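You operate a simulated robot arm through the tools that you are given. There is no shell and no other tool.

The job below is to be done with a simulated robot arm. You get a single attempt, and the scene is never put back.

TASK
Scoop two level scoops' worth of sultanas into the brown paper bag.
Fine: lay the tub's lid on the bench first and put it back on at the end; the scoop goes back empty to its spot. Set down upright: small white scoop.

The check looks at the end state, three seconds after you hand in, the way a careful person would. Anything else that was tipped, shoved, dropped, spilled or broken makes it a failure. Lids that push on must go on centred and level and be pressed home; caps that screw on are set level and turned clockwise until they are tight.

THE ROBOT
A 6-joint arm with a two-finger parallel gripper, fixed in place. Base frame: the origin is on the floor under the middle of its stand, x ahead of it, y to its left, z up; the work surface is at about z = 0.9. Readings come in m, degrees, newtons and seconds.
With the tool pointing down near the work surface it reaches from about 0.3 to 0.66 m from the base axis. Its first joint turns from -115.0 to 115.0 degrees. Payload 3.43 kg.
The tool frame sits at the grasp point between the pads (the TCP): z along the fingers, y along the line on which they close. The tips reach 0.034 m beyond it. Largest opening 0.128 m; finger width 0.024, thickness 0.012; the body of the gripper, 0.048 by 0.13 m, starts 0.096 m behind the TCP.
Orientation is told as [roll, pitch, yaw] about the base's x, y, z axes, in that order, counted from this pose: with the fingers straight down and closing along the base's y, the tool's x points along the base's -x, its y along +y and its z along -z.

THE INTERFACE
- The arm moves only by the tool jog_arm. Its argument "targets" is a list of rows, each a list of 3 entries, a list of its own where there are three numbers: the shift along the base's x, y, z in m, then the turn, a rotation vector about the base's x, y, z in degrees, then the opening, from 0 (shut) to 1 (fully open). In form: [[[dx, dy, dz], [wx, wy, wz], grip], ...]. A call has 1 to 20 rows; each row shifts and turns the commanded pose from where the row before left it. Rows are played at 5 a second. More than 0.05 m and 8.6 degrees between two rows, or a gripper value outside its range, and nothing of the call is played. Where a pose cannot be reached the arm comes as near as it can. A force on the tool above 60 N (or 10 N above the force at the start of the call, whichever is more), or a blocked arm, ends the call early, and 0.2 s more pass. The fingers move at their own pace (about 0.153 m/s each) and stop on an object; they squeeze with about 38 N. The grip force told is the motor's: it shows also when the fingers shut on nothing. Time passes only in rows, and 0.2 s behind the last, so rows that do not move let the fingers close. It gives the time, the measured TCP pose, the force on the tool (base axes), the opening and the grip force at its end, in the units of the frame above (readings bear some noise), with the torque about the TCP (base axes, N m) and any sound that the robot's microphone picked up.
- Cameras (640 x 400 px; columns grow to the right, rows downward): "scene" is fixed at [0.2206, 0.6477, 1.7031]; the picture's right is [-1.00, 0.02, 0.00], its down [0.02, 0.86, -0.52] and it looks along [-0.01, -0.52, -0.86] (base axes); focal length 296 px, centre (320, 200). "wrist" rides on the gripper at [0.076, -0.011, -0.16] in the tool frame; the picture's right is [0.15, 0.99, 0.00], its down [-0.88, 0.13, -0.46] and it looks along [-0.45, 0.07, 0.89] (tool axes); focal length 234 px, centre (320, 200). There is no depth. A picture from a camera that has moved, and an enlarged one, comes with that camera's place and axes in the base frame and with its lens.
- capture(camera): a new picture of that camera. The clock stands still meanwhile.
- slide_trunk(by): slides the trunk up (or, below 0, down) by that many m; the arm rides with it, the base frame stays. It gives what a move gives, with no picture.
- zoom(camera, box): a new picture of the part [left, top, right, bottom] of that camera's present view, enlarged. The clock stands still meanwhile.
- finish_job(): hands the job in; it is judged then, once.

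Nothing tells you positions but the pictures and the camera data. Unless the task says otherwise, let go and move clear before handing in.

The tools are called after "Call:" as name(argument=value, ...) on one line, values as JSON. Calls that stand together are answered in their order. jog_arm: Moves the arm, as the interface text tells. Its arguments: {"type":"object","properties":{"targets":{"type":"array","items":{"type":"array"}}},"required":["targets"]} The other tools are called the same way: slide_trunk (by) moves the trunk up or down; capture (camera) takes a picture; zoom (camera, box) takes an enlarged picture of a part of a camera's view; finish_job () hands the job in.

At the start:

```text
time_s: 0.0
eef_pos: [0.2542, 0.2758, 1.3719]
tcp_rot: [0.0, 0.0, -0.2]
ft_force: [0.5, 0.3, -0.8]
torque: [0.01, 0.0, -0.02]
gripper_width: 0.1281
gripper_force: 0.1
trunk travel left (down, up): [-0.925, 0.065]
```

scene: 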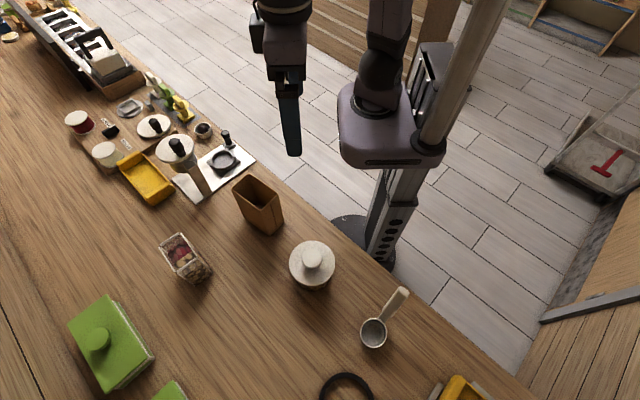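
wrist: 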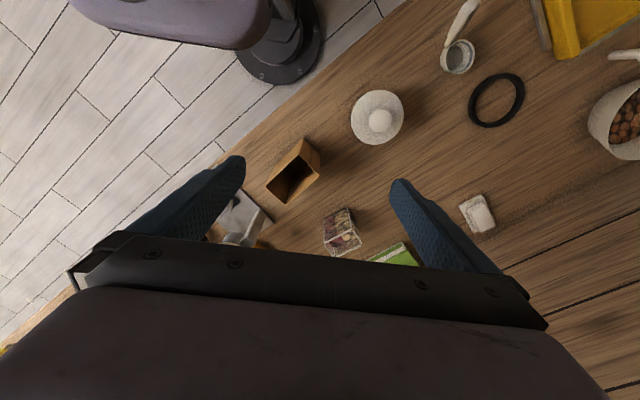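

I see a wooden bench with a brown paper bag, a round white-lidded tub, a small white scoop and other clutter. I'll look closer before moving anything.

Call:
zoom(camera="scene", box=[220, 160, 440, 400])

Call:
zoom(camera="scene", box=[60, 60, 300, 300])

Call:
zoom(camera="wrist", box=[220, 0, 640, 260])

```text
1.67 times, centred on (330, 280) of scene
camera zoom: at [0.2206, 0.6477, 1.7031], right [-1.0, 0.02, 0.0], down [0.02, 0.86, -0.52], along [-0.01, -0.52, -0.86], focal length 494 px, centre (303, 67)
```

zoom: 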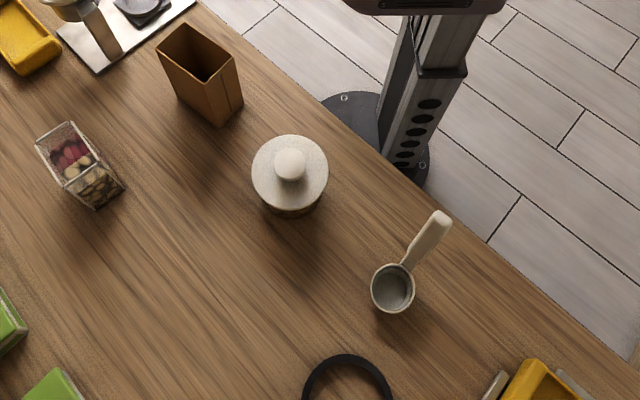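

```text
1.67 times, centred on (180, 180) of scene
camera zoom: at [0.2206, 0.6477, 1.7031], right [-1.0, 0.02, 0.0], down [0.02, 0.86, -0.52], along [-0.01, -0.52, -0.86], focal length 494 px, centre (553, 233)
```

zoom: 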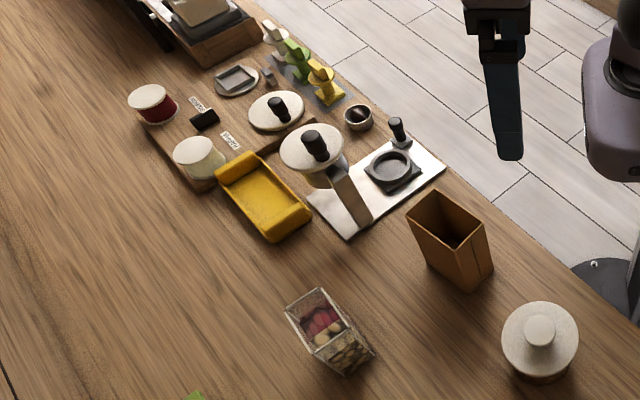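

```text
1.52 times, centred on (430, 130) of wrist
camera zoom: at [0.1788, 0.2645, 1.5311], right [-0.15, 0.99, 0.0], down [0.88, 0.13, 0.46], along [0.45, 0.07, -0.89], focal length 357 px, centre (152, 307)
```

zoom: 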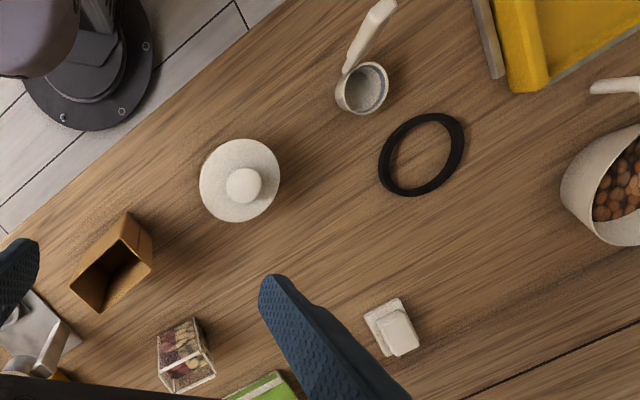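

The knobbed white lid appears to be near (0.23, 0.40, 1.03), the scoop bowl near (0.09, 0.55), with its handle slanting up toward the base. I'll move the wrist camera to a nearer viewpoint, staying high, to measure things better.

Call:
jog_arm(targets=[[[-0.03, 0.03, -0.02], [0, 0, 0], 1], [[-0.03, 0.03, -0.02], [0, 0, 0], 1], [[-0.03, 0.03, -0.02], [0, 0, 0], 1], [[-0.03, 0.03, -0.02], [0, 0, 0], 1], [[0, 0, 0], [0, 0, 0], 1]])

Call:
capture(camera="wrist")

```text
time_s: 1.2
eef_pos: [0.1348, 0.3951, 1.292]
tcp_rot: [0.0, -0.1, -0.1]
ft_force: [-1.1, 0.8, 0.3]
torque: [0.01, -0.01, 0.0]
gripper_width: 0.1279
gripper_force: 0.1
trunk travel left (down, up): [-0.925, 0.065]
```

```text
taken
camera wrist: at [0.0592, 0.3833, 1.451], right [-0.14, 0.99, 0.0], down [0.88, 0.13, 0.46], along [0.45, 0.07, -0.89], focal length 234 px, centre (320, 200)
```

wrist: 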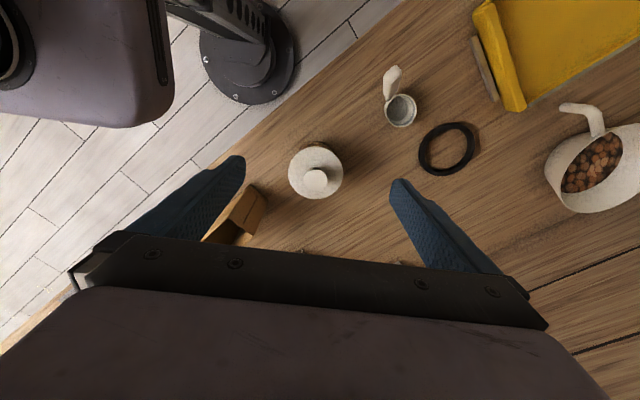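

The tub, scoop and bag are all in view from here. I'll zoom in for accurate measurements.

Call:
zoom(camera="wrist", box=[240, 40, 480, 240])

Call:
zoom(camera="wrist", box=[360, 50, 440, 140])

Call:
zoom(camera="scene", box=[340, 270, 430, 360])

Call:
zoom(camera="scene", box=[220, 160, 350, 300])

```text
2.00 times, centred on (360, 140) of wrist
camera zoom: at [0.0592, 0.3833, 1.451], right [-0.14, 0.99, 0.0], down [0.88, 0.13, 0.46], along [0.45, 0.07, -0.89], focal length 468 px, centre (240, 320)
```

zoom: 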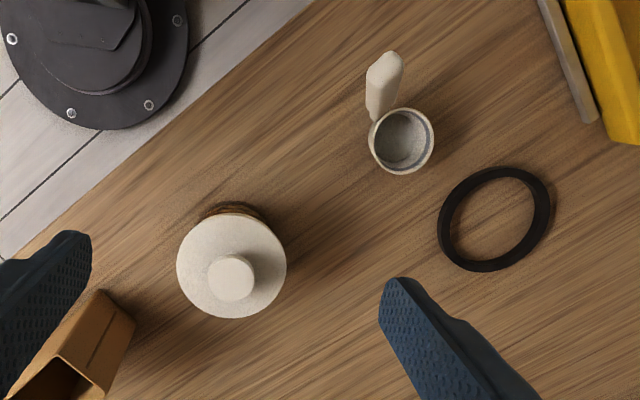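

```text
4.44 times, centred on (400, 95) of wrist
camera zoom: at [0.0592, 0.3833, 1.451], right [-0.14, 0.99, 0.0], down [0.88, 0.13, 0.46], along [0.45, 0.07, -0.89], focal length 1041 px, centre (-36, 667)
```

zoom: 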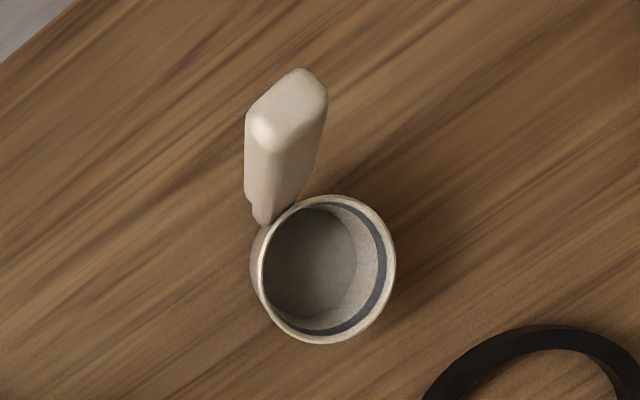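

```text
4.44 times, centred on (385, 315) of scene
camera zoom: at [0.2206, 0.6477, 1.7031], right [-1.0, 0.02, 0.0], down [0.02, 0.86, -0.52], along [-0.01, -0.52, -0.86], focal length 1317 px, centre (31, -311)
```

zoom: 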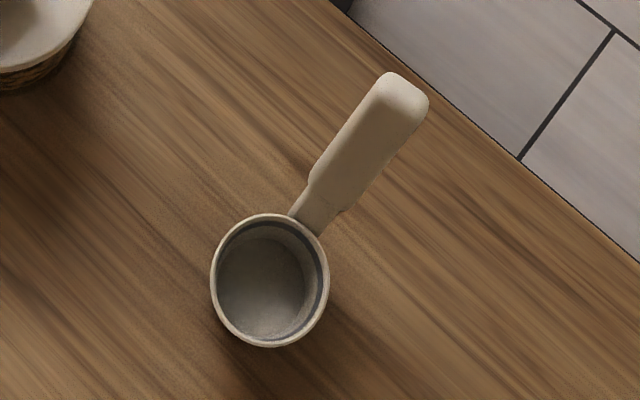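

```text
2.86 times, centred on (285, 230) of scene
camera zoom: at [0.2206, 0.6477, 1.7031], right [-1.0, 0.02, 0.0], down [0.02, 0.86, -0.52], along [-0.01, -0.52, -0.86], focal length 846 px, centre (420, 114)
```

zoom: 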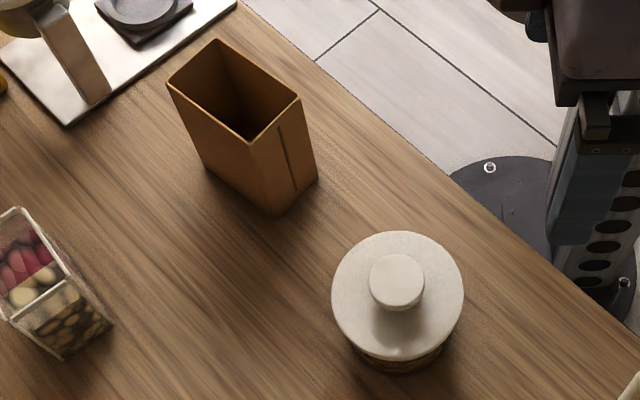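

I place the lid knob at about (0.235, 0.400), with its top at z ≈ 1.02. The bag is centred near (0.379, 0.238) with its rim at z ≈ 1.07, and the scoop bowl is at about (0.09, 0.556). Next I'll move over the lid and check the alignment.

Call:
jog_arm(targets=[[[0.025, 0.00125, -0.0355], [0, 0, 0], 1], [[0.025, 0.00125, -0.0355], [0, 0, 0], 1], [[0.025, 0.00125, -0.0355], [0, 0, 0], 1], [[0.025, 0.00125, -0.0355], [0, 0, 0], 1], [[0, 0, 0], [0, 0, 0], 1]])

Call:
capture(camera="wrist")

Call:
capture(camera="scene")

```text
time_s: 2.4
eef_pos: [0.2348, 0.3971, 1.1493]
tcp_rot: [0.1, -0.2, -0.2]
ft_force: [-0.4, -0.5, -0.3]
torque: [0.01, 0.01, -0.03]
gripper_width: 0.1279
gripper_force: 0.0
trunk travel left (down, up): [-0.925, 0.065]
```

```text
taken
camera wrist: at [0.1581, 0.3872, 1.3085], right [-0.15, 0.99, 0.0], down [0.88, 0.13, 0.46], along [0.45, 0.07, -0.89], focal length 234 px, centre (320, 200)
```

wrist: 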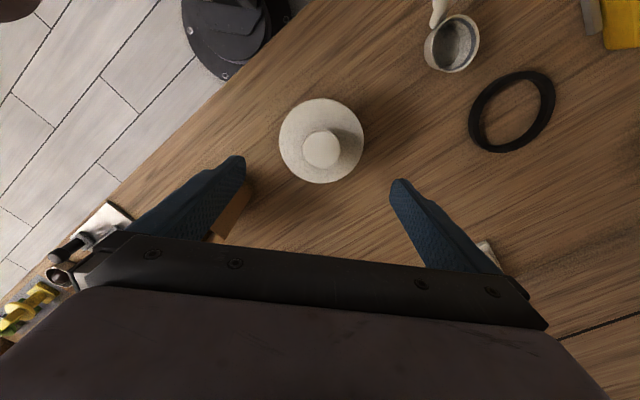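

```text
taken
```

scene: 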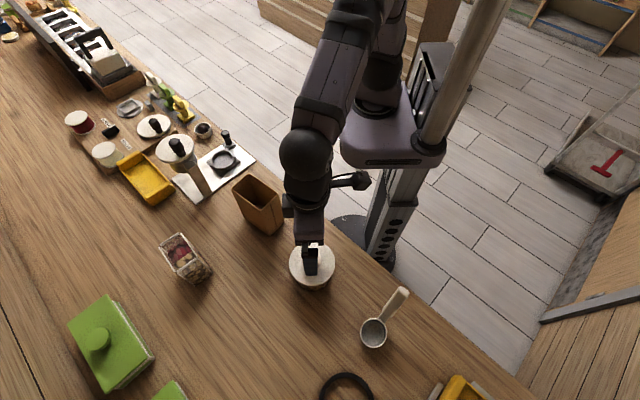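

The knob is centred between the fingers, confirmed at about (0.234, 0.400). I'm descending around it, stopping just short of the lid disc.

Call:
jog_arm(targets=[[[0, 0, -0.04], [0, 0, 0], 1], [[0, 0, -0.04], [0, 0, 0], 1], [[0, 0, -0.025], [0, 0, 0], 1], [[0, 0, 0], [0, 0, 0], 1], [[0, 0, 0], [0, 0, 0], 1]])

Call:
capture(camera="wrist")

Call:
zoom(camera="scene", box=[250, 190, 390, 310])

```text
time_s: 3.6
eef_pos: [0.2336, 0.3998, 1.0452]
tcp_rot: [0.0, 0.0, -0.1]
ft_force: [0.0, -0.1, 0.1]
torque: [0.0, 0.02, 0.01]
gripper_width: 0.1279
gripper_force: 0.1
trunk travel left (down, up): [-0.925, 0.065]
```

```text
taken
camera wrist: at [0.1584, 0.3893, 1.2042], right [-0.15, 0.99, 0.0], down [0.88, 0.13, 0.46], along [0.45, 0.07, -0.89], focal length 234 px, centre (320, 200)
```

wrist: 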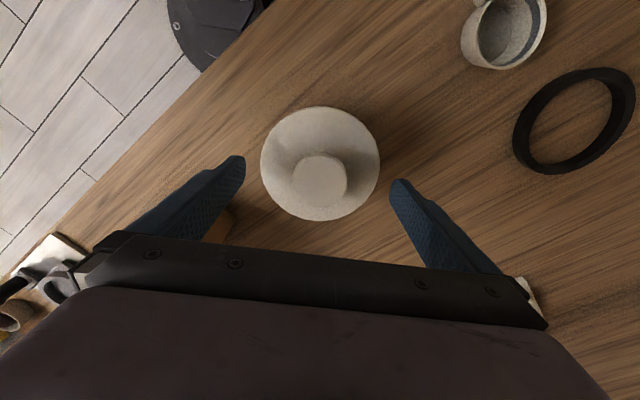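

```text
3.33 times, centred on (320, 250) of scene
camera zoom: at [0.2206, 0.6477, 1.7031], right [-1.0, 0.02, 0.0], down [0.02, 0.86, -0.52], along [-0.01, -0.52, -0.86], focal length 988 px, centre (320, 33)
```

zoom: 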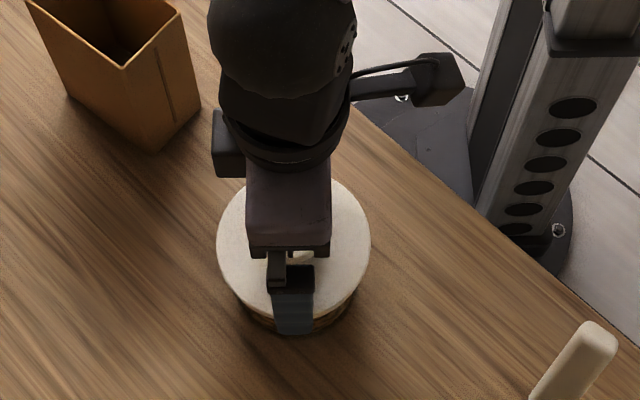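

The alignment is good. I'll go down another 15 mm, close on the knob and read the force.

Call:
jog_arm(targets=[[[-0.001, 0, -0.01], [0, 0, 0], 1], [[0, 0, -0.006], [0, 0, 0], 1], [[0, 0, 0], [0, 0, 0], 1], [[0, 0, 0], [0, 0, 0], 0.5], [[0, 0, 0], [0, 0, 0], 0.3], [[0, 0, 0], [0, 0, 0], 0.3], [[0, 0, 0], [0, 0, 0], 0.3]])

Call:
capture(camera="wrist")

```text
time_s: 5.2
eef_pos: [0.2334, 0.3989, 1.0289]
tcp_rot: [0.0, 0.0, -0.1]
ft_force: [-0.5, -0.5, 0.5]
torque: [-0.01, -0.01, 0.0]
gripper_width: 0.0454
gripper_force: 38.3
trunk travel left (down, up): [-0.925, 0.065]
```

```text
taken
camera wrist: at [0.1579, 0.3887, 1.1878], right [-0.15, 0.99, 0.0], down [0.88, 0.13, 0.46], along [0.45, 0.07, -0.89], focal length 234 px, centre (320, 200)
```

wrist: 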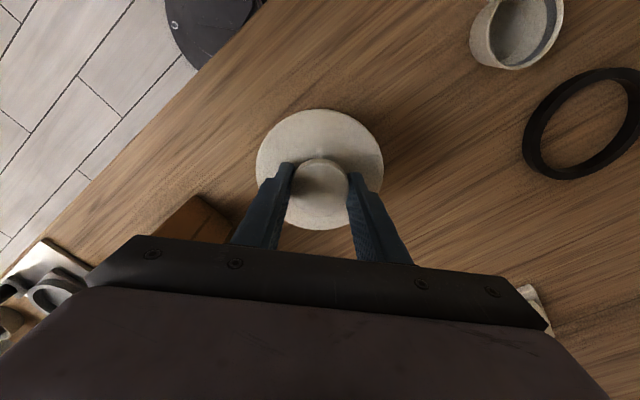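

The knob is gripped at 45 mm. I'll lift in small steps to see whether the lid lies loose or is pressed on.

Call:
jog_arm(targets=[[[0, 0, 0.003], [0, 0, 0], 0.25], [[0, 0, 0.003], [0, 0, 0], 0.25], [[0, 0, 0.004], [0, 0, 0], 0.25], [[0, 0, 0], [0, 0, 0], 0.25]])

Call:
capture(camera="wrist")

Call:
zoom(camera="scene", box=[250, 190, 390, 310])

```text
time_s: 6.2
eef_pos: [0.2332, 0.4002, 1.0379]
tcp_rot: [0.0, 0.0, -0.1]
ft_force: [-0.4, 0.7, 0.1]
torque: [0.0, 0.01, 0.02]
gripper_width: 0.0451
gripper_force: 38.2
trunk travel left (down, up): [-0.925, 0.065]
```

```text
taken
camera wrist: at [0.1581, 0.3895, 1.198], right [-0.15, 0.99, 0.0], down [0.88, 0.13, 0.46], along [0.45, 0.07, -0.89], focal length 234 px, centre (320, 200)
```

wrist: 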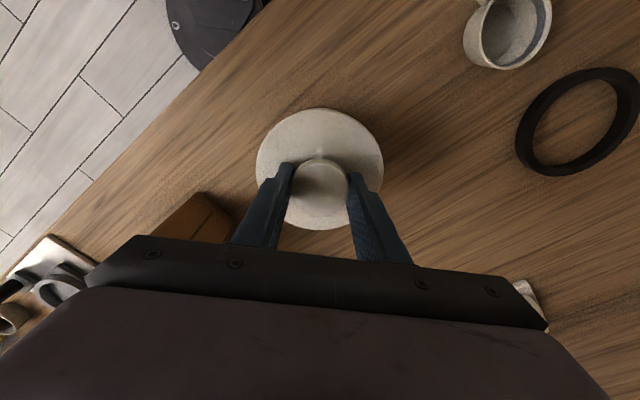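

```text
3.33 times, centred on (320, 250) of scene
camera zoom: at [0.2206, 0.6477, 1.7031], right [-1.0, 0.02, 0.0], down [0.02, 0.86, -0.52], along [-0.01, -0.52, -0.86], focal length 988 px, centre (320, 33)
```

zoom: 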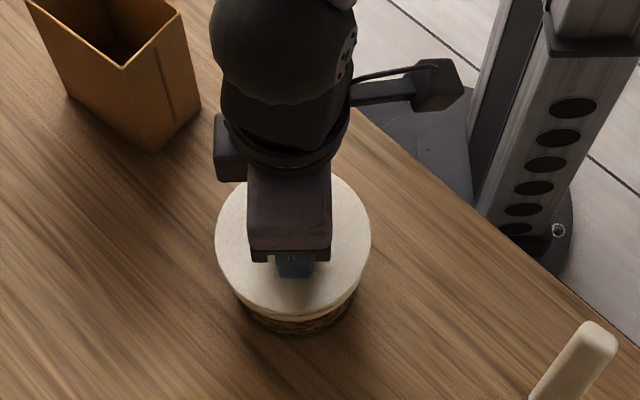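

The lid came up freely with almost no load. I'll raise it clear and look at what's in the tub.

Call:
jog_arm(targets=[[[0, 0, 0.01], [0, 0, 0], 0.25], [[0, 0, 0.03], [0, 0, 0], 0.25], [[0, 0, 0.04], [0, 0, 0], 0.25], [[0, 0, 0], [0, 0, 0], 0.25]])

Call:
capture(camera="wrist")

Call:
zoom(camera="scene", box=[230, 170, 390, 310])

```text
time_s: 7.2
eef_pos: [0.2331, 0.3998, 1.121]
tcp_rot: [0.1, -0.1, -0.1]
ft_force: [0.0, 0.5, 0.0]
torque: [0.04, -0.01, 0.03]
gripper_width: 0.0453
gripper_force: 38.1
trunk travel left (down, up): [-0.925, 0.065]
```

```text
taken
camera wrist: at [0.1571, 0.3889, 1.2795], right [-0.15, 0.99, 0.0], down [0.88, 0.13, 0.46], along [0.45, 0.07, -0.89], focal length 234 px, centre (320, 200)
```

wrist: 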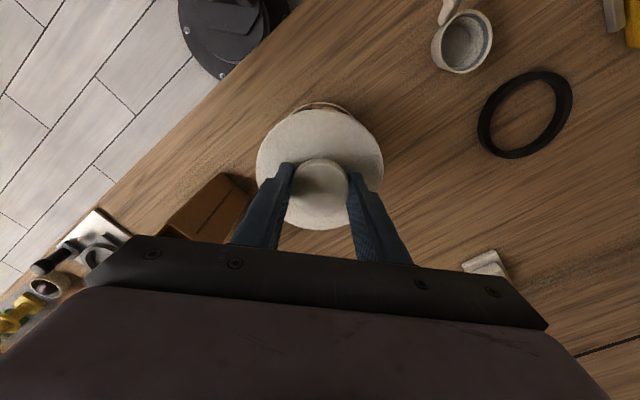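

```text
2.86 times, centred on (310, 240) of scene
camera zoom: at [0.2206, 0.6477, 1.7031], right [-1.0, 0.02, 0.0], down [0.02, 0.86, -0.52], along [-0.01, -0.52, -0.86], focal length 846 px, centre (349, 86)
```

zoom: 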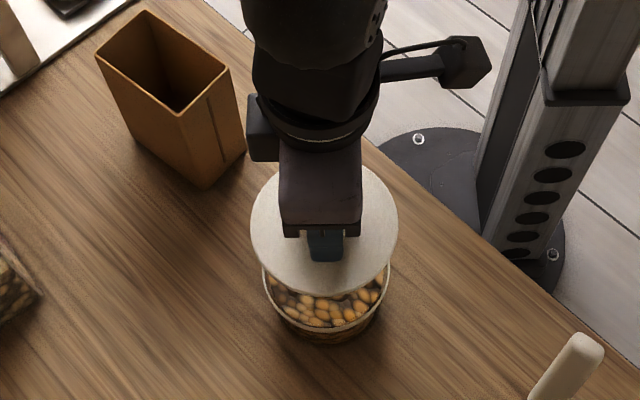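

The tub holds golden sultanas, so it's the right one. I'll carry the lid to a clear patch of bench near (0.32, 0.52) and lower it gently.

Call:
jog_arm(targets=[[[0.022, 0.03, 0], [0, 0, 0], 0.25], [[0.022, 0.03, 0], [0, 0, 0], 0.25], [[0.022, 0.03, 0], [0, 0, 0], 0.25], [[0.022, 0.03, 0], [0, 0, 0], 0.25], [[0, 0, -0.04], [0, 0, 0], 0.25], [[0, 0, -0.04], [0, 0, 0], 0.25], [[0, 0, -0.04], [0, 0, 0], 0.25], [[0, 0, 0], [0, 0, 0], 0.25], [[0, 0, 0], [0, 0, 0], 0.25]])

Call:
capture(camera="scene")

Call:
zoom(camera="scene", box=[230, 210, 370, 350])

Call:
capture(camera="wrist")

```text
time_s: 9.2
eef_pos: [0.3207, 0.5195, 0.9973]
tcp_rot: [0.0, 0.1, -0.1]
ft_force: [-0.6, 0.2, -0.5]
torque: [0.04, -0.01, -0.02]
gripper_width: 0.0455
gripper_force: 38.1
trunk travel left (down, up): [-0.925, 0.065]
```

```text
taken
```

scene: 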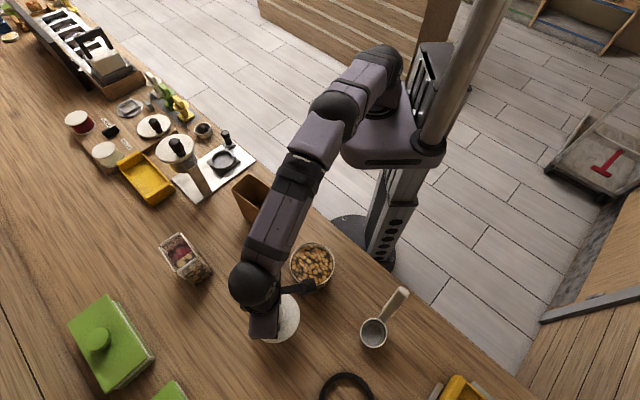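

```text
2.86 times, centred on (300, 280) of scene
camera zoom: at [0.2206, 0.6477, 1.7031], right [-1.0, 0.02, 0.0], down [0.02, 0.86, -0.52], along [-0.01, -0.52, -0.86], focal length 846 px, centre (377, -29)
```

zoom: 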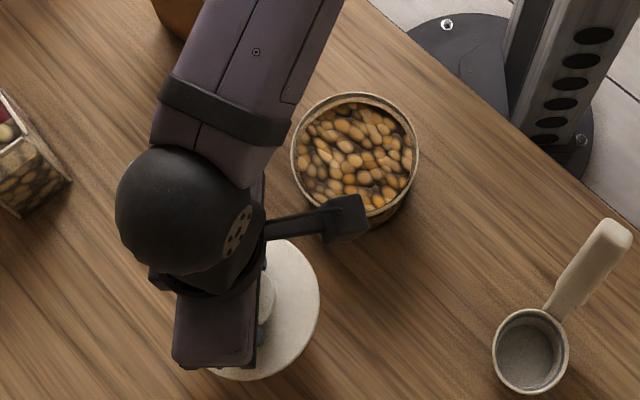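

```text
taken
camera wrist: at [0.2457, 0.5099, 1.1575], right [-0.15, 0.99, 0.0], down [0.88, 0.13, 0.46], along [0.45, 0.07, -0.89], focal length 234 px, centre (320, 200)
```

wrist: 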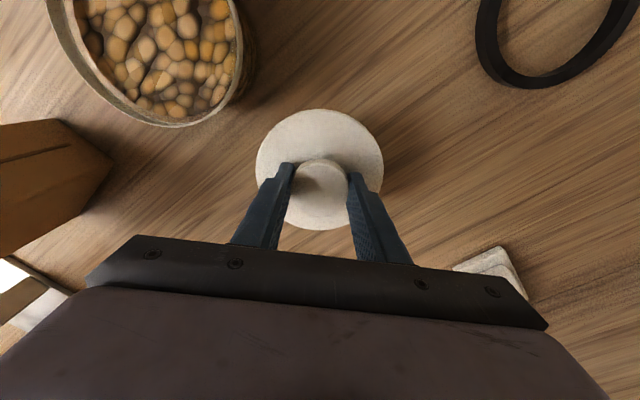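

The sultanas are now clearly visible and the lid is hovering over clear bench. I'll keep lowering it in small steps until it touches.

Call:
jog_arm(targets=[[[0, 0, -0.01], [0, 0, 0], 0.25], [[0, 0, -0.01], [0, 0, 0], 0.25], [[0, 0, -0.004], [0, 0, 0], 0.25], [[0, 0, 0], [0, 0, 0], 0.25]])

Call:
zoom(camera="scene", box=[220, 270, 320, 370])

```text
time_s: 10.2
eef_pos: [0.3199, 0.5214, 0.975]
tcp_rot: [0.0, 0.1, -0.1]
ft_force: [-0.8, 0.5, 0.0]
torque: [0.0, 0.01, -0.01]
gripper_width: 0.0454
gripper_force: 38.2
trunk travel left (down, up): [-0.925, 0.065]
```

```text
4.00 times, centred on (270, 320) of scene
camera zoom: at [0.2206, 0.6477, 1.7031], right [-1.0, 0.02, 0.0], down [0.02, 0.86, -0.52], along [-0.01, -0.52, -0.86], focal length 1185 px, centre (520, -280)
```

zoom: 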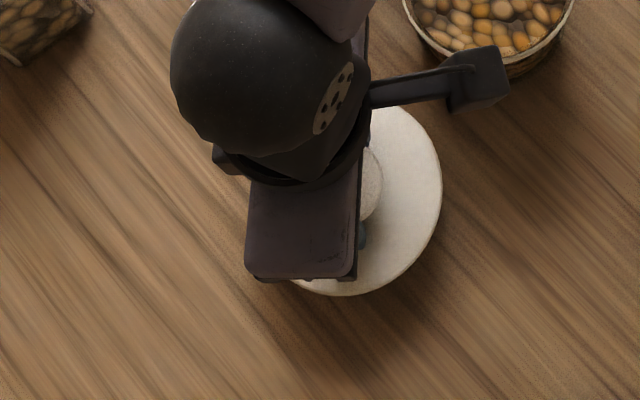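

Call:
jog_arm(targets=[[[0, 0, -0.003], [0, 0, 0], 0.25], [[0, 0, -0.003], [0, 0, 0], 0.25], [[0, 0, -0.002], [0, 0, 0], 0.25], [[0, 0, 0], [0, 0, 0], 0.25]])

```text
time_s: 11.2
eef_pos: [0.3216, 0.5202, 0.9664]
tcp_rot: [0.0, 0.0, -0.1]
ft_force: [0.2, 0.5, -0.7]
torque: [-0.01, 0.03, 0.02]
gripper_width: 0.0448
gripper_force: 37.8
trunk travel left (down, up): [-0.925, 0.065]
```

The lid hasn't touched yet, so I'm continuing down in 2 mm steps.

Call:
jog_arm(targets=[[[0, 0, -0.002], [0, 0, 0], 0.25], [[0, 0, -0.002], [0, 0, 0], 0.25], [[0, 0, 0], [0, 0, 0], 0.25]])

Call:
zoom(camera="scene", box=[220, 270, 320, 370])

```text
time_s: 12.0
eef_pos: [0.3217, 0.5209, 0.9628]
tcp_rot: [0.0, 0.1, -0.1]
ft_force: [0.0, 0.1, 0.4]
torque: [0.02, -0.04, 0.02]
gripper_width: 0.0452
gripper_force: 37.9
trunk travel left (down, up): [-0.925, 0.065]
```

```text
4.00 times, centred on (270, 320) of scene
camera zoom: at [0.2206, 0.6477, 1.7031], right [-1.0, 0.02, 0.0], down [0.02, 0.86, -0.52], along [-0.01, -0.52, -0.86], focal length 1185 px, centre (520, -280)
```

zoom: 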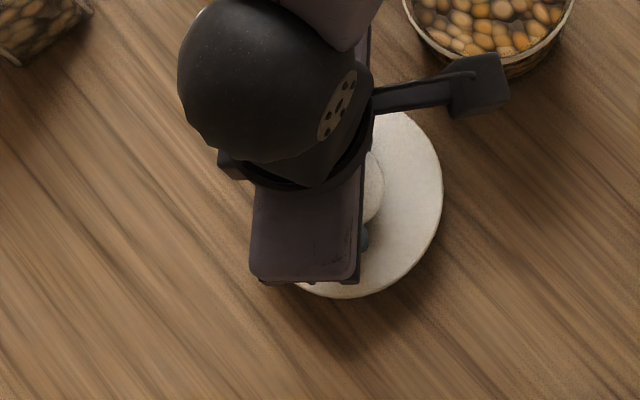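

Call:
jog_arm(targets=[[[0, 0, -0.002], [0, 0, 0], 0.25], [[0, 0, -0.002], [0, 0, 0], 0.25], [[0, 0, 0], [0, 0, 0], 0.25]])

```text
time_s: 12.8
eef_pos: [0.3204, 0.5202, 0.959]
tcp_rot: [0.0, 0.0, -0.1]
ft_force: [1.0, -0.4, 0.1]
torque: [0.01, -0.02, 0.04]
gripper_width: 0.0452
gripper_force: 38.4
trunk travel left (down, up): [-0.925, 0.065]
```

Call:
jog_arm(targets=[[[0, 0, -0.002], [0, 0, 0], 0.25], [[0, 0, -0.001], [0, 0, 0], 0.25], [[0, 0, 0], [0, 0, 0], 0.25]])

```text
time_s: 13.6
eef_pos: [0.3202, 0.5196, 0.9564]
tcp_rot: [0.1, 0.0, 0.0]
ft_force: [-0.7, 0.0, -0.1]
torque: [0.02, -0.01, 0.03]
gripper_width: 0.0448
gripper_force: 37.7
trunk travel left (down, up): [-0.925, 0.065]
```

Call:
jog_arm(targets=[[[0, 0, -0.0015], [0, 0, 0], 0.25], [[0, 0, -0.0015], [0, 0, 0], 0.25], [[0, 0, 0], [0, 0, 0], 0.25]])

Call:
zoom(camera="scene", box=[240, 280, 320, 360])

Call:
zoom(camera="wrist", box=[240, 90, 400, 240])

```text
time_s: 14.4
eef_pos: [0.3214, 0.5207, 0.9516]
tcp_rot: [0.0, -0.1, -0.1]
ft_force: [0.1, -0.1, 0.0]
torque: [0.02, 0.0, 0.05]
gripper_width: 0.0452
gripper_force: 37.5
trunk travel left (down, up): [-0.925, 0.065]
```

```text
5.00 times, centred on (280, 320) of scene
camera zoom: at [0.2206, 0.6477, 1.7031], right [-1.0, 0.02, 0.0], down [0.02, 0.86, -0.52], along [-0.01, -0.52, -0.86], focal length 1481 px, centre (520, -400)
```

zoom: 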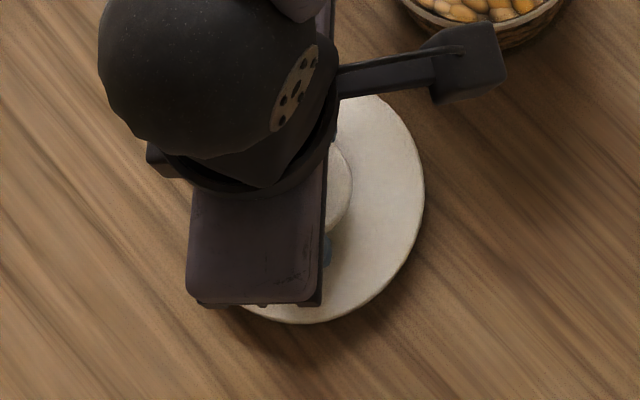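

```text
2.67 times, centred on (320, 165) of wrist
camera zoom: at [0.2458, 0.5091, 1.1122], right [-0.15, 0.99, 0.0], down [0.88, 0.13, 0.46], along [0.45, 0.07, -0.89], focal length 624 px, centre (320, 293)
```

zoom: 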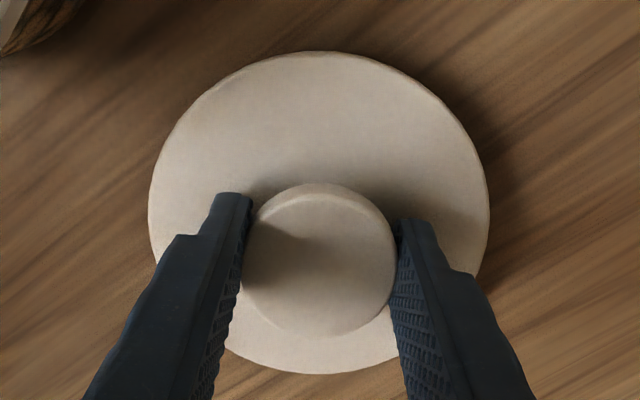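

Call:
jog_arm(targets=[[[0, 0, -0.0015], [0, 0, 0], 0.25], [[0, 0, -0.0015], [0, 0, 0], 0.25], [[0, 0, 0], [0, 0, 0], 0.25]])

```text
time_s: 15.2
eef_pos: [0.3216, 0.5218, 0.9515]
tcp_rot: [0.2, 0.0, -0.1]
ft_force: [-0.8, -0.3, 5.5]
torque: [-0.01, 0.04, -0.05]
gripper_width: 0.045
gripper_force: 37.9
trunk travel left (down, up): [-0.925, 0.065]
```

The lid touched down at TCP z ≈ 0.951 with 5.5 N. I'm releasing it and rising straight up.

Call:
jog_arm(targets=[[[0, 0, 0.0005], [0, 0, 0], 0.45], [[0, 0, 0], [0, 0, 0], 0.7], [[0, 0, 0], [0, 0, 0], 1], [[0, 0, 0], [0, 0, 0], 1], [[0, 0, 0.03], [0, 0, 0], 1], [[0, 0, 0.05], [0, 0, 0], 1], [[0, 0, 0.05], [0, 0, 0], 1], [[0, 0, 0.05], [0, 0, 0], 1], [[-0.04, 0, 0.03], [0, 0, 0], 1], [[-0.04, 0, 0.03], [0, 0, 0], 1], [[0, 0, 0], [0, 0, 0], 1]])

Call:
capture(camera="wrist")

Call:
zoom(camera="scene", box=[220, 210, 420, 370])

```text
time_s: 17.6
eef_pos: [0.2394, 0.5201, 1.1905]
tcp_rot: [-0.1, 0.0, -0.2]
ft_force: [-0.2, 0.5, -0.3]
torque: [-0.01, 0.0, -0.01]
gripper_width: 0.1282
gripper_force: 0.1
trunk travel left (down, up): [-0.925, 0.065]
```

```text
taken
camera wrist: at [0.165, 0.51, 1.3494], right [-0.15, 0.99, 0.0], down [0.88, 0.13, 0.46], along [0.45, 0.07, -0.89], focal length 234 px, centre (320, 200)
```

wrist: 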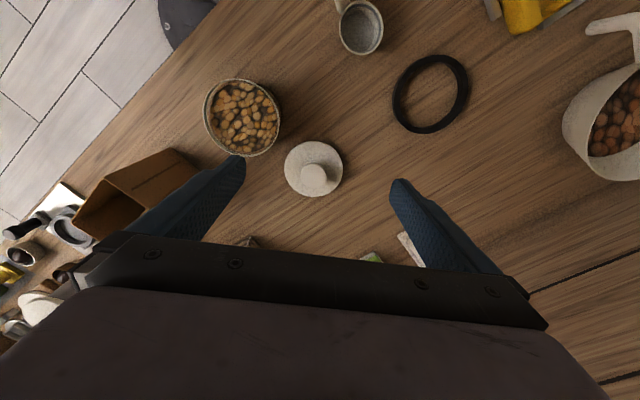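

```text
2.50 times, centred on (320, 290) of scene
camera zoom: at [0.2206, 0.6477, 1.7031], right [-1.0, 0.02, 0.0], down [0.02, 0.86, -0.52], along [-0.01, -0.52, -0.86], focal length 741 px, centre (320, -25)
```

zoom: 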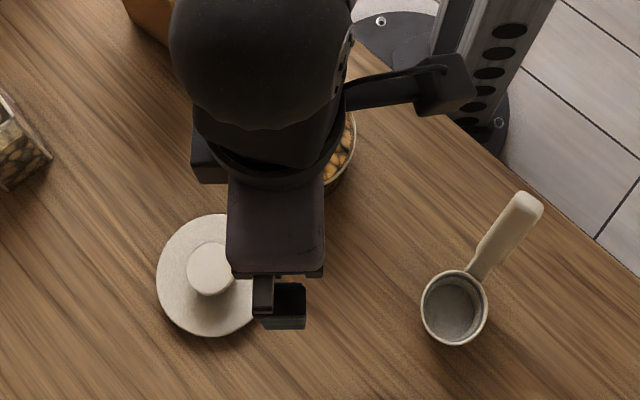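

The lid is resting flat on the bench. Next I'll look closely at the open tub and at the scoop.

Call:
zoom(camera="wrist", box=[190, 60, 300, 170])

Call:
zoom(camera="wrist", box=[310, 0, 410, 70])

Call:
zoom(camera="wrist", box=[50, 130, 230, 270])

```text
3.64 times, centred on (245, 115) of wrist
camera zoom: at [0.165, 0.51, 1.3494], right [-0.15, 0.99, 0.0], down [0.88, 0.13, 0.46], along [0.45, 0.07, -0.89], focal length 852 px, centre (593, 509)
```

zoom: 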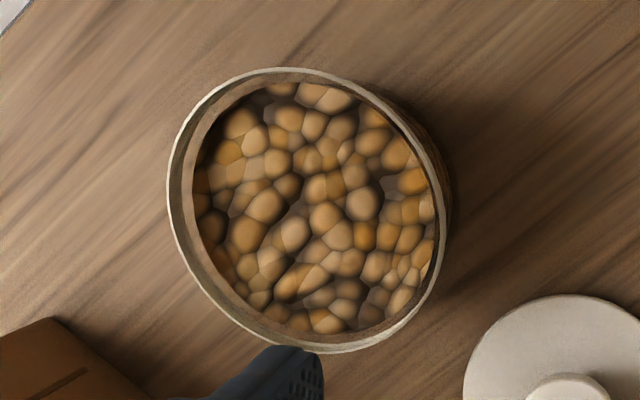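

```text
5.71 times, centred on (360, 35) of wrist
camera zoom: at [0.165, 0.51, 1.3494], right [-0.15, 0.99, 0.0], down [0.88, 0.13, 0.46], along [0.45, 0.07, -0.89], focal length 1338 px, centre (91, 1143)
```

zoom: 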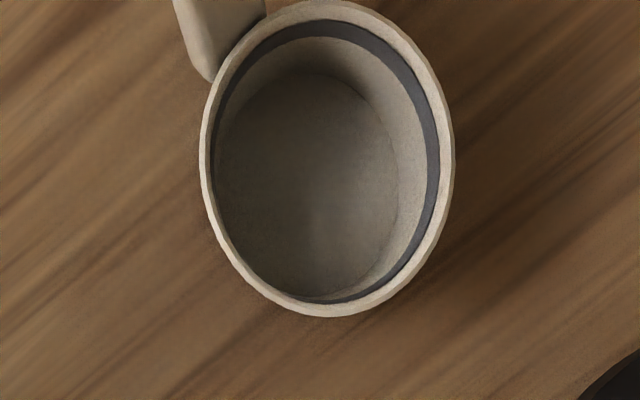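

```text
2.86 times, centred on (140, 200) of wrist
camera zoom: at [0.165, 0.51, 1.3494], right [-0.15, 0.99, 0.0], down [0.88, 0.13, 0.46], along [0.45, 0.07, -0.89], focal length 669 px, centre (834, 200)
```

zoom: 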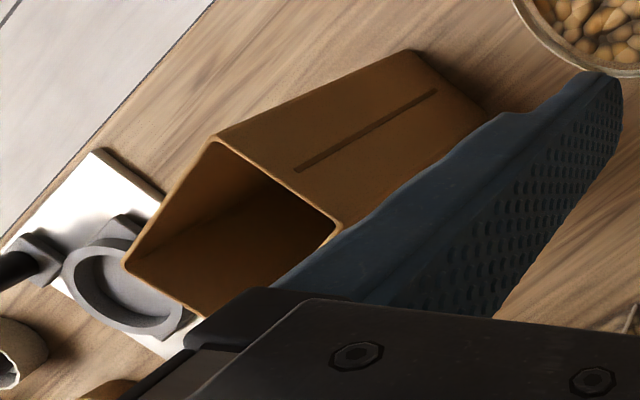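

The lid rests flat at about (0.321, 0.521), and the tub is open at about (0.234, 0.400) with the sultanas just below its rim. I plan to grip the scoop's raised handle from behind with a near-horizontal tool and the camera on top, so I'll first turn the gripper about the vertical and check that the arm follows.

Call:
jog_arm(targets=[[[-0.02, -0.01, 0.015], [0, 0, -8.5], 1], [[-0.02, -0.01, 0.015], [0, 0, -8.5], 1], [[-0.02, -0.01, 0.015], [0, 0, -8.5], 1], [[-0.02, -0.01, 0.015], [0, 0, -8.5], 1], [[-0.02, -0.01, 0], [0, 0, -8.5], 1], [[-0.02, -0.01, 0], [0, 0, -8.5], 1], [[-0.02, -0.01, 0], [0, 0, -8.5], 1], [[-0.02, -0.01, 0], [0, 0, -8.5], 1], [[0, 0, 0], [0, 0, 0], 1]])

Call:
capture(camera="wrist")

Call:
capture(camera="scene")

```text
time_s: 19.6
eef_pos: [0.0812, 0.4411, 1.2482]
tcp_rot: [0.0, 0.1, -68.2]
ft_force: [0.0, 0.2, 0.3]
torque: [0.01, 0.0, 0.0]
gripper_width: 0.1279
gripper_force: 0.1
trunk travel left (down, up): [-0.925, 0.065]
```

```text
taken
camera wrist: at [0.0425, 0.5076, 1.4073], right [0.86, 0.5, 0.0], down [0.45, -0.77, 0.46], along [0.23, -0.39, -0.89], focal length 234 px, centre (320, 200)
```

wrist: 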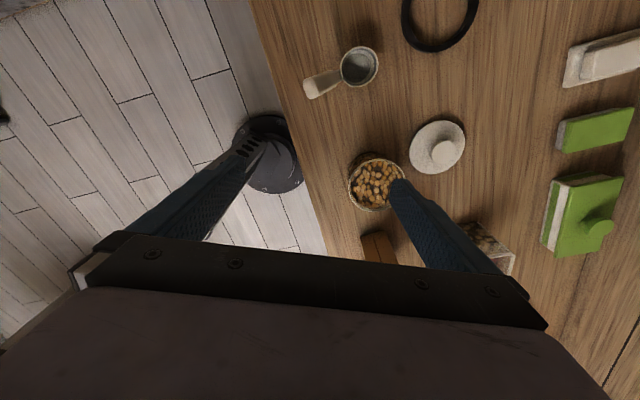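

```text
taken
```

scene: 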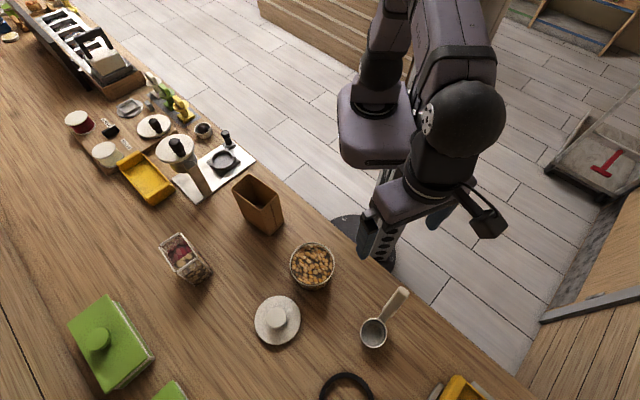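

The arm follows the turn. Before continuing, I'll take a zoomed view of the scoop from this new direction to pin down its geometry.

Call:
zoom(camera="wrist", box=[290, 30, 400, 120])

Call:
zoom(camera="scene", box=[340, 270, 430, 360])

```text
4.44 times, centred on (345, 75) of wrist
camera zoom: at [0.0425, 0.5076, 1.4073], right [0.86, 0.5, 0.0], down [0.45, -0.77, 0.46], along [0.23, -0.39, -0.89], focal length 1041 px, centre (209, 756)
```

zoom: 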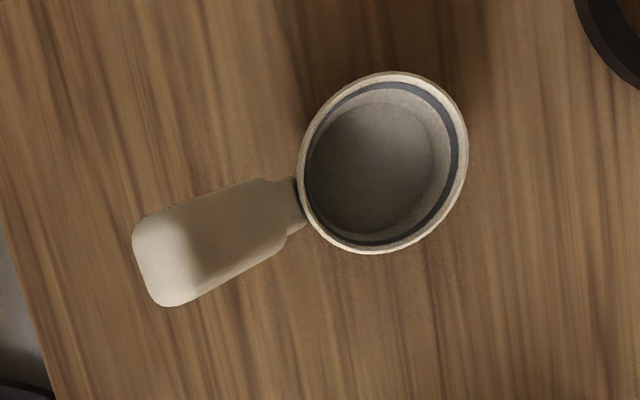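

```text
4.44 times, centred on (385, 315) of scene
camera zoom: at [0.2206, 0.6477, 1.7031], right [-1.0, 0.02, 0.0], down [0.02, 0.86, -0.52], along [-0.01, -0.52, -0.86], focal length 1317 px, centre (31, -311)
```

zoom: 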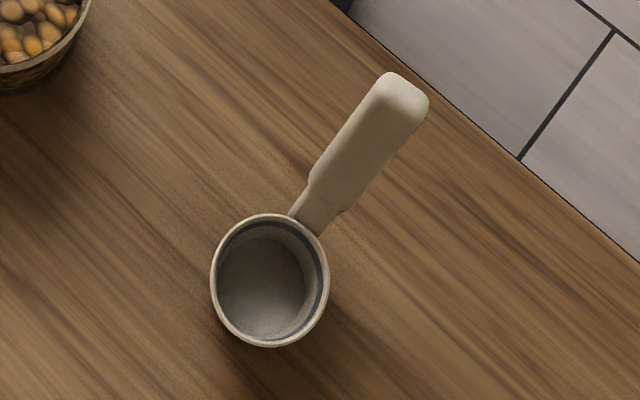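

The scoop handle rises about 25° off vertical, from the bowl at about (0.0905, 0.558) toward azimuth 231.6°, with its tip near (0.035, 0.488, 1.058). A camera-below orientation suits the later moves better, so I'll yaw back to +51.6° while moving above the handle.

Call:
jog_arm(targets=[[[-0.0026, 0.0043, 0], [0, 0, 8.55], 1], [[-0.0026, 0.0043, 0], [0, 0, 8.55], 1], [[-0.0026, 0.0043, 0], [0, 0, 8.55], 1], [[-0.0026, 0.0043, 0], [0, 0, 8.55], 1], [[-0.0026, 0.0043, 0], [0, 0, 8.55], 1], [[-0.0026, 0.0043, 0], [0, 0, 8.55], 1], [[-0.0026, 0.0043, 0], [0, 0, 8.55], 1], [[-0.0026, 0.0043, 0], [0, 0, 8.55], 1], [[-0.0026, 0.0043, 0], [0, 0, 8.55], 1], [[-0.0026, 0.0043, 0], [0, 0, 8.55], 1], [[-0.0026, 0.0043, 0], [0, 0, 8.55], 1], [[-0.0026, 0.0043, 0], [0, 0, 8.55], 1], [[-0.0026, 0.0043, 0], [0, 0, 8.55], 1], [[-0.0026, 0.0043, 0], [0, 0, 8.55], 1], [[0, 0, 0], [0, 0, 0], 1]])

Call:
capture(camera="wrist")

```text
time_s: 22.8
eef_pos: [0.0453, 0.5004, 1.2505]
tcp_rot: [0.0, 0.0, 51.8]
ft_force: [0.8, -0.7, -0.9]
torque: [-0.02, 0.01, 0.0]
gripper_width: 0.1279
gripper_force: 0.1
trunk travel left (down, up): [-0.925, 0.065]
```

```text
taken
camera wrist: at [0.0076, 0.4337, 1.41], right [-0.87, 0.5, 0.0], down [0.44, 0.77, 0.46], along [0.23, 0.4, -0.89], focal length 234 px, centre (320, 200)
```

wrist: 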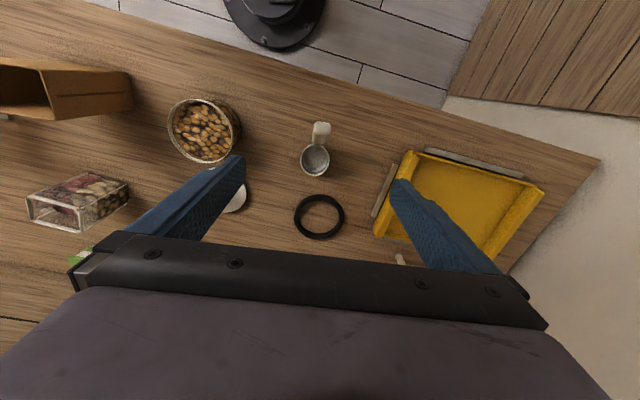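

Yaw is set at 51.8° and the scoop lies straight ahead. Now I'll pitch the tool up until it is about 25° below horizontal, staying at this height.

Call:
jog_arm(targets=[[[0, 0, 0], [6.37, -5.0, 0], 1], [[0, 0, 0], [6.37, -5.0, 0], 1], [[0, 0, 0], [6.37, -5.0, 0], 1], [[0, 0, 0], [6.37, -5.0, 0], 1], [[0, 0, 0], [6.37, -5.0, 0], 1], [[0, 0, 0], [6.37, -5.0, 0], 1], [[0, 0, 0], [6.37, -5.0, 0], 1], [[0, 0, 0], [6.37, -5.0, 0], 1], [[0, 0, 0], [0, 0, 0], 1]])

Call:
capture(camera="wrist")

Call:
capture(camera="scene")

```text
time_s: 25.0
eef_pos: [0.0923, 0.5091, 1.2662]
tcp_rot: [4.8, -65.7, 44.5]
ft_force: [-0.2, 0.2, 0.3]
torque: [0.02, -0.01, 0.01]
gripper_width: 0.1282
gripper_force: 0.0
out of reach, approached as far as the arm can: row 7, 8
trunk travel left (down, up): [-0.925, 0.065]
stopped in row 9: the arm was blocked; the commanded pose is now the measured one
```

```text
taken
camera wrist: at [-0.0158, 0.369, 1.2612], right [-0.79, 0.61, -0.1], down [-0.11, 0.02, 0.99], along [0.61, 0.79, 0.05], focal length 234 px, centre (320, 200)
```

wrist: 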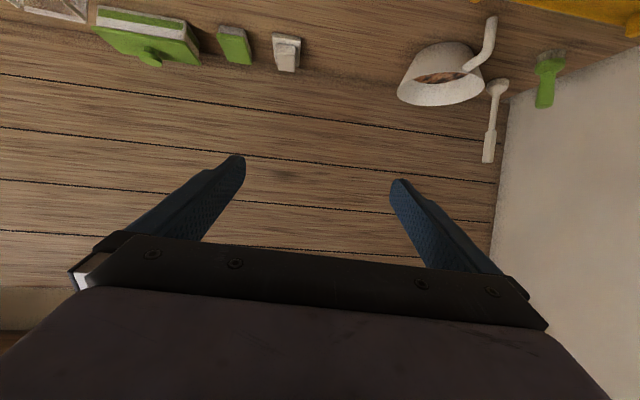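

```text
taken
```

scene: 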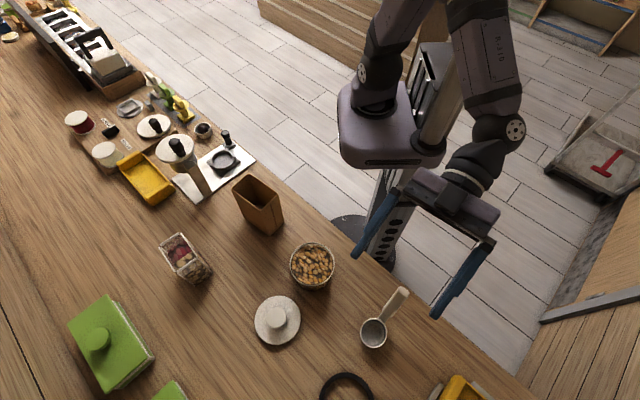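

The arm couldn't hold a tool that flat here because the wrist ended up too close to the base. A 45° depression still grips the steep handle well, so I'll back off to that above the handle.

Call:
jog_arm(targets=[[[-0.0158, -0.003, -0.022], [-5.75, 3.92, 1.08], 1], [[-0.0158, -0.003, -0.022], [-5.75, 3.92, 1.08], 1], [[-0.0158, -0.003, -0.022], [-5.7, 3.92, 1.08], 1], [[0, 0, 0], [0, 0, 0], 1]])

Call:
capture(camera="wrist")

Call:
capture(camera="scene")

```text
time_s: 26.0
eef_pos: [0.0451, 0.4999, 1.2016]
tcp_rot: [0.5, -45.1, 51.4]
ft_force: [0.3, 0.1, -0.1]
torque: [-0.01, 0.02, 0.03]
gripper_width: 0.1281
gripper_force: 0.0
trunk travel left (down, up): [-0.925, 0.065]
```

```text
taken
camera wrist: at [-0.0496, 0.3621, 1.26], right [-0.84, 0.53, -0.1], down [0.09, 0.31, 0.95], along [0.53, 0.79, -0.31], focal length 234 px, centre (320, 200)
```

wrist: 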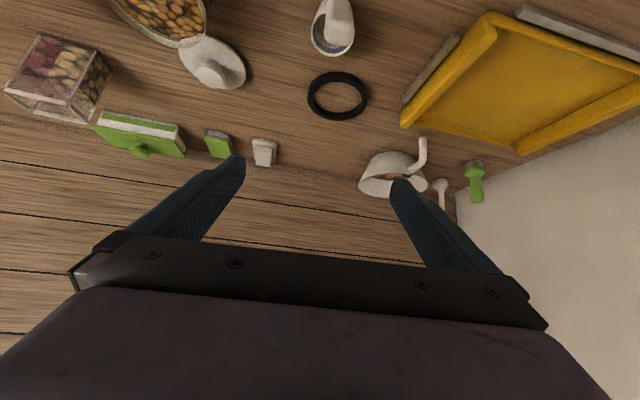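

```text
taken
```

scene: 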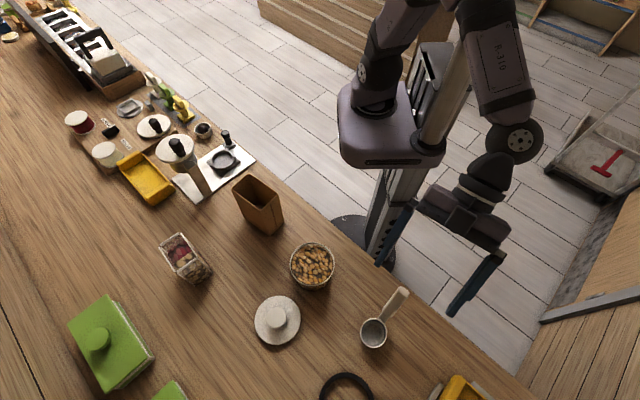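

The pose is reached exactly, at 45° depression above the handle. I'll descend partway and check the alignment with the handle.

Call:
jog_arm(targets=[[[0, 0, -0.04], [0, 0, 0], 1], [[0, 0, -0.04], [0, 0, 0], 1], [[0, 0, -0.02], [0, 0, 0], 1], [[0, 0, 0], [0, 0, 0], 1]])

Call:
capture(camera="wrist")

Call:
zoom(camera="scene", box=[330, 220, 530, 360])

```text
time_s: 27.0
eef_pos: [0.0567, 0.5046, 1.1149]
tcp_rot: [2.3, -46.1, 48.5]
ft_force: [0.4, 0.1, -0.5]
torque: [0.01, -0.01, -0.01]
gripper_width: 0.1281
gripper_force: 0.0
trunk travel left (down, up): [-0.925, 0.065]
```

```text
taken
camera wrist: at [-0.041, 0.3676, 1.1712], right [-0.83, 0.56, -0.08], down [0.1, 0.28, 0.95], along [0.55, 0.78, -0.29], focal length 234 px, centre (320, 200)
```

wrist: 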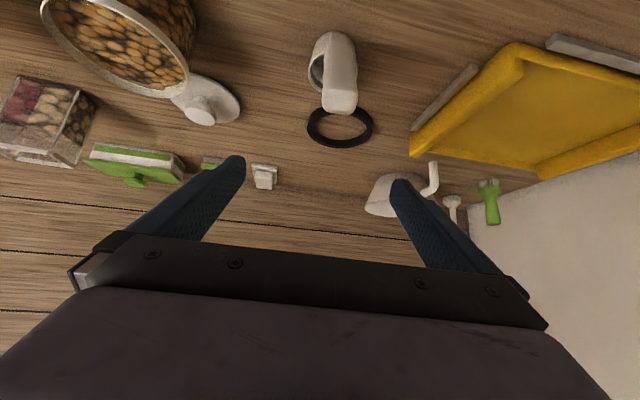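

```text
2.86 times, centred on (430, 290) of scene
camera zoom: at [0.2206, 0.6477, 1.7031], right [-1.0, 0.02, 0.0], down [0.02, 0.86, -0.52], along [-0.01, -0.52, -0.86], focal length 846 px, centre (6, -57)
```

zoom: 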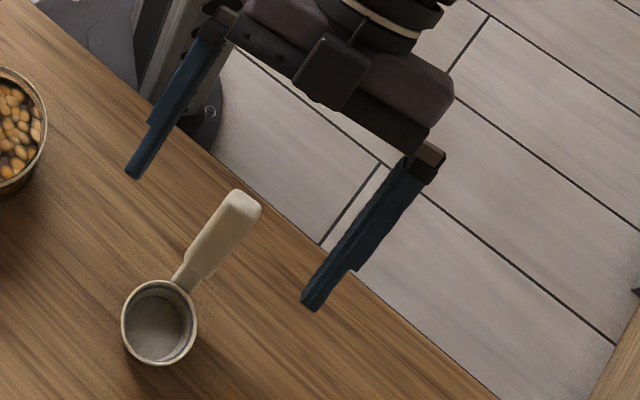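

The arm is drifting near its limit at this height, so lowering the trunk should help. I'll go back up, slide the trunk down 0.2 m, then re-check.

Call:
jog_arm(targets=[[[0, 0, 0.05], [0, 0, 0], 1], [[0, 0, 0.05], [0, 0, 0], 1], [[0, 0, 0.05], [0, 0, 0], 1], [[0, 0, 0.05], [0, 0, 0], 1], [[0, 0, 0], [0, 0, 0], 1]])

```text
time_s: 28.2
eef_pos: [0.0441, 0.5015, 1.2966]
tcp_rot: [-0.1, -44.9, 51.8]
ft_force: [0.1, -0.5, 0.1]
torque: [-0.02, 0.01, -0.03]
gripper_width: 0.1283
gripper_force: 0.1
trunk travel left (down, up): [-0.925, 0.065]
```

Call:
slide_trunk(by=-0.15)

Call:
capture(camera="scene")

Call:
capture(camera="wrist")

```text
time_s: 29.9
eef_pos: [0.0439, 0.5004, 1.1466]
tcp_rot: [0.1, -45.2, 51.7]
ft_force: [0.5, -0.7, 0.1]
torque: [-0.02, -0.01, -0.04]
gripper_width: 0.128
gripper_force: 0.0
trunk travel left (down, up): [-0.775, 0.215]
```

```text
taken
```

scene: 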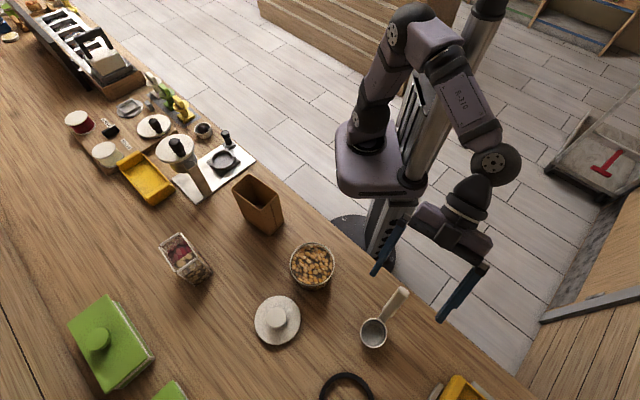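

```text
taken
camera wrist: at [-0.0498, 0.3634, 1.2059], right [-0.84, 0.53, -0.1], down [0.08, 0.32, 0.95], along [0.53, 0.79, -0.31], focal length 234 px, centre (320, 200)
```

wrist: 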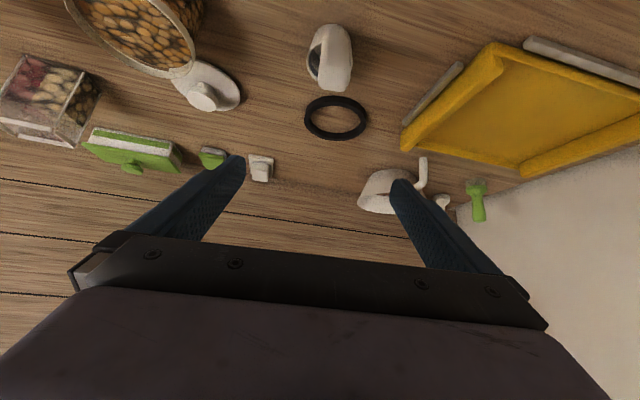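

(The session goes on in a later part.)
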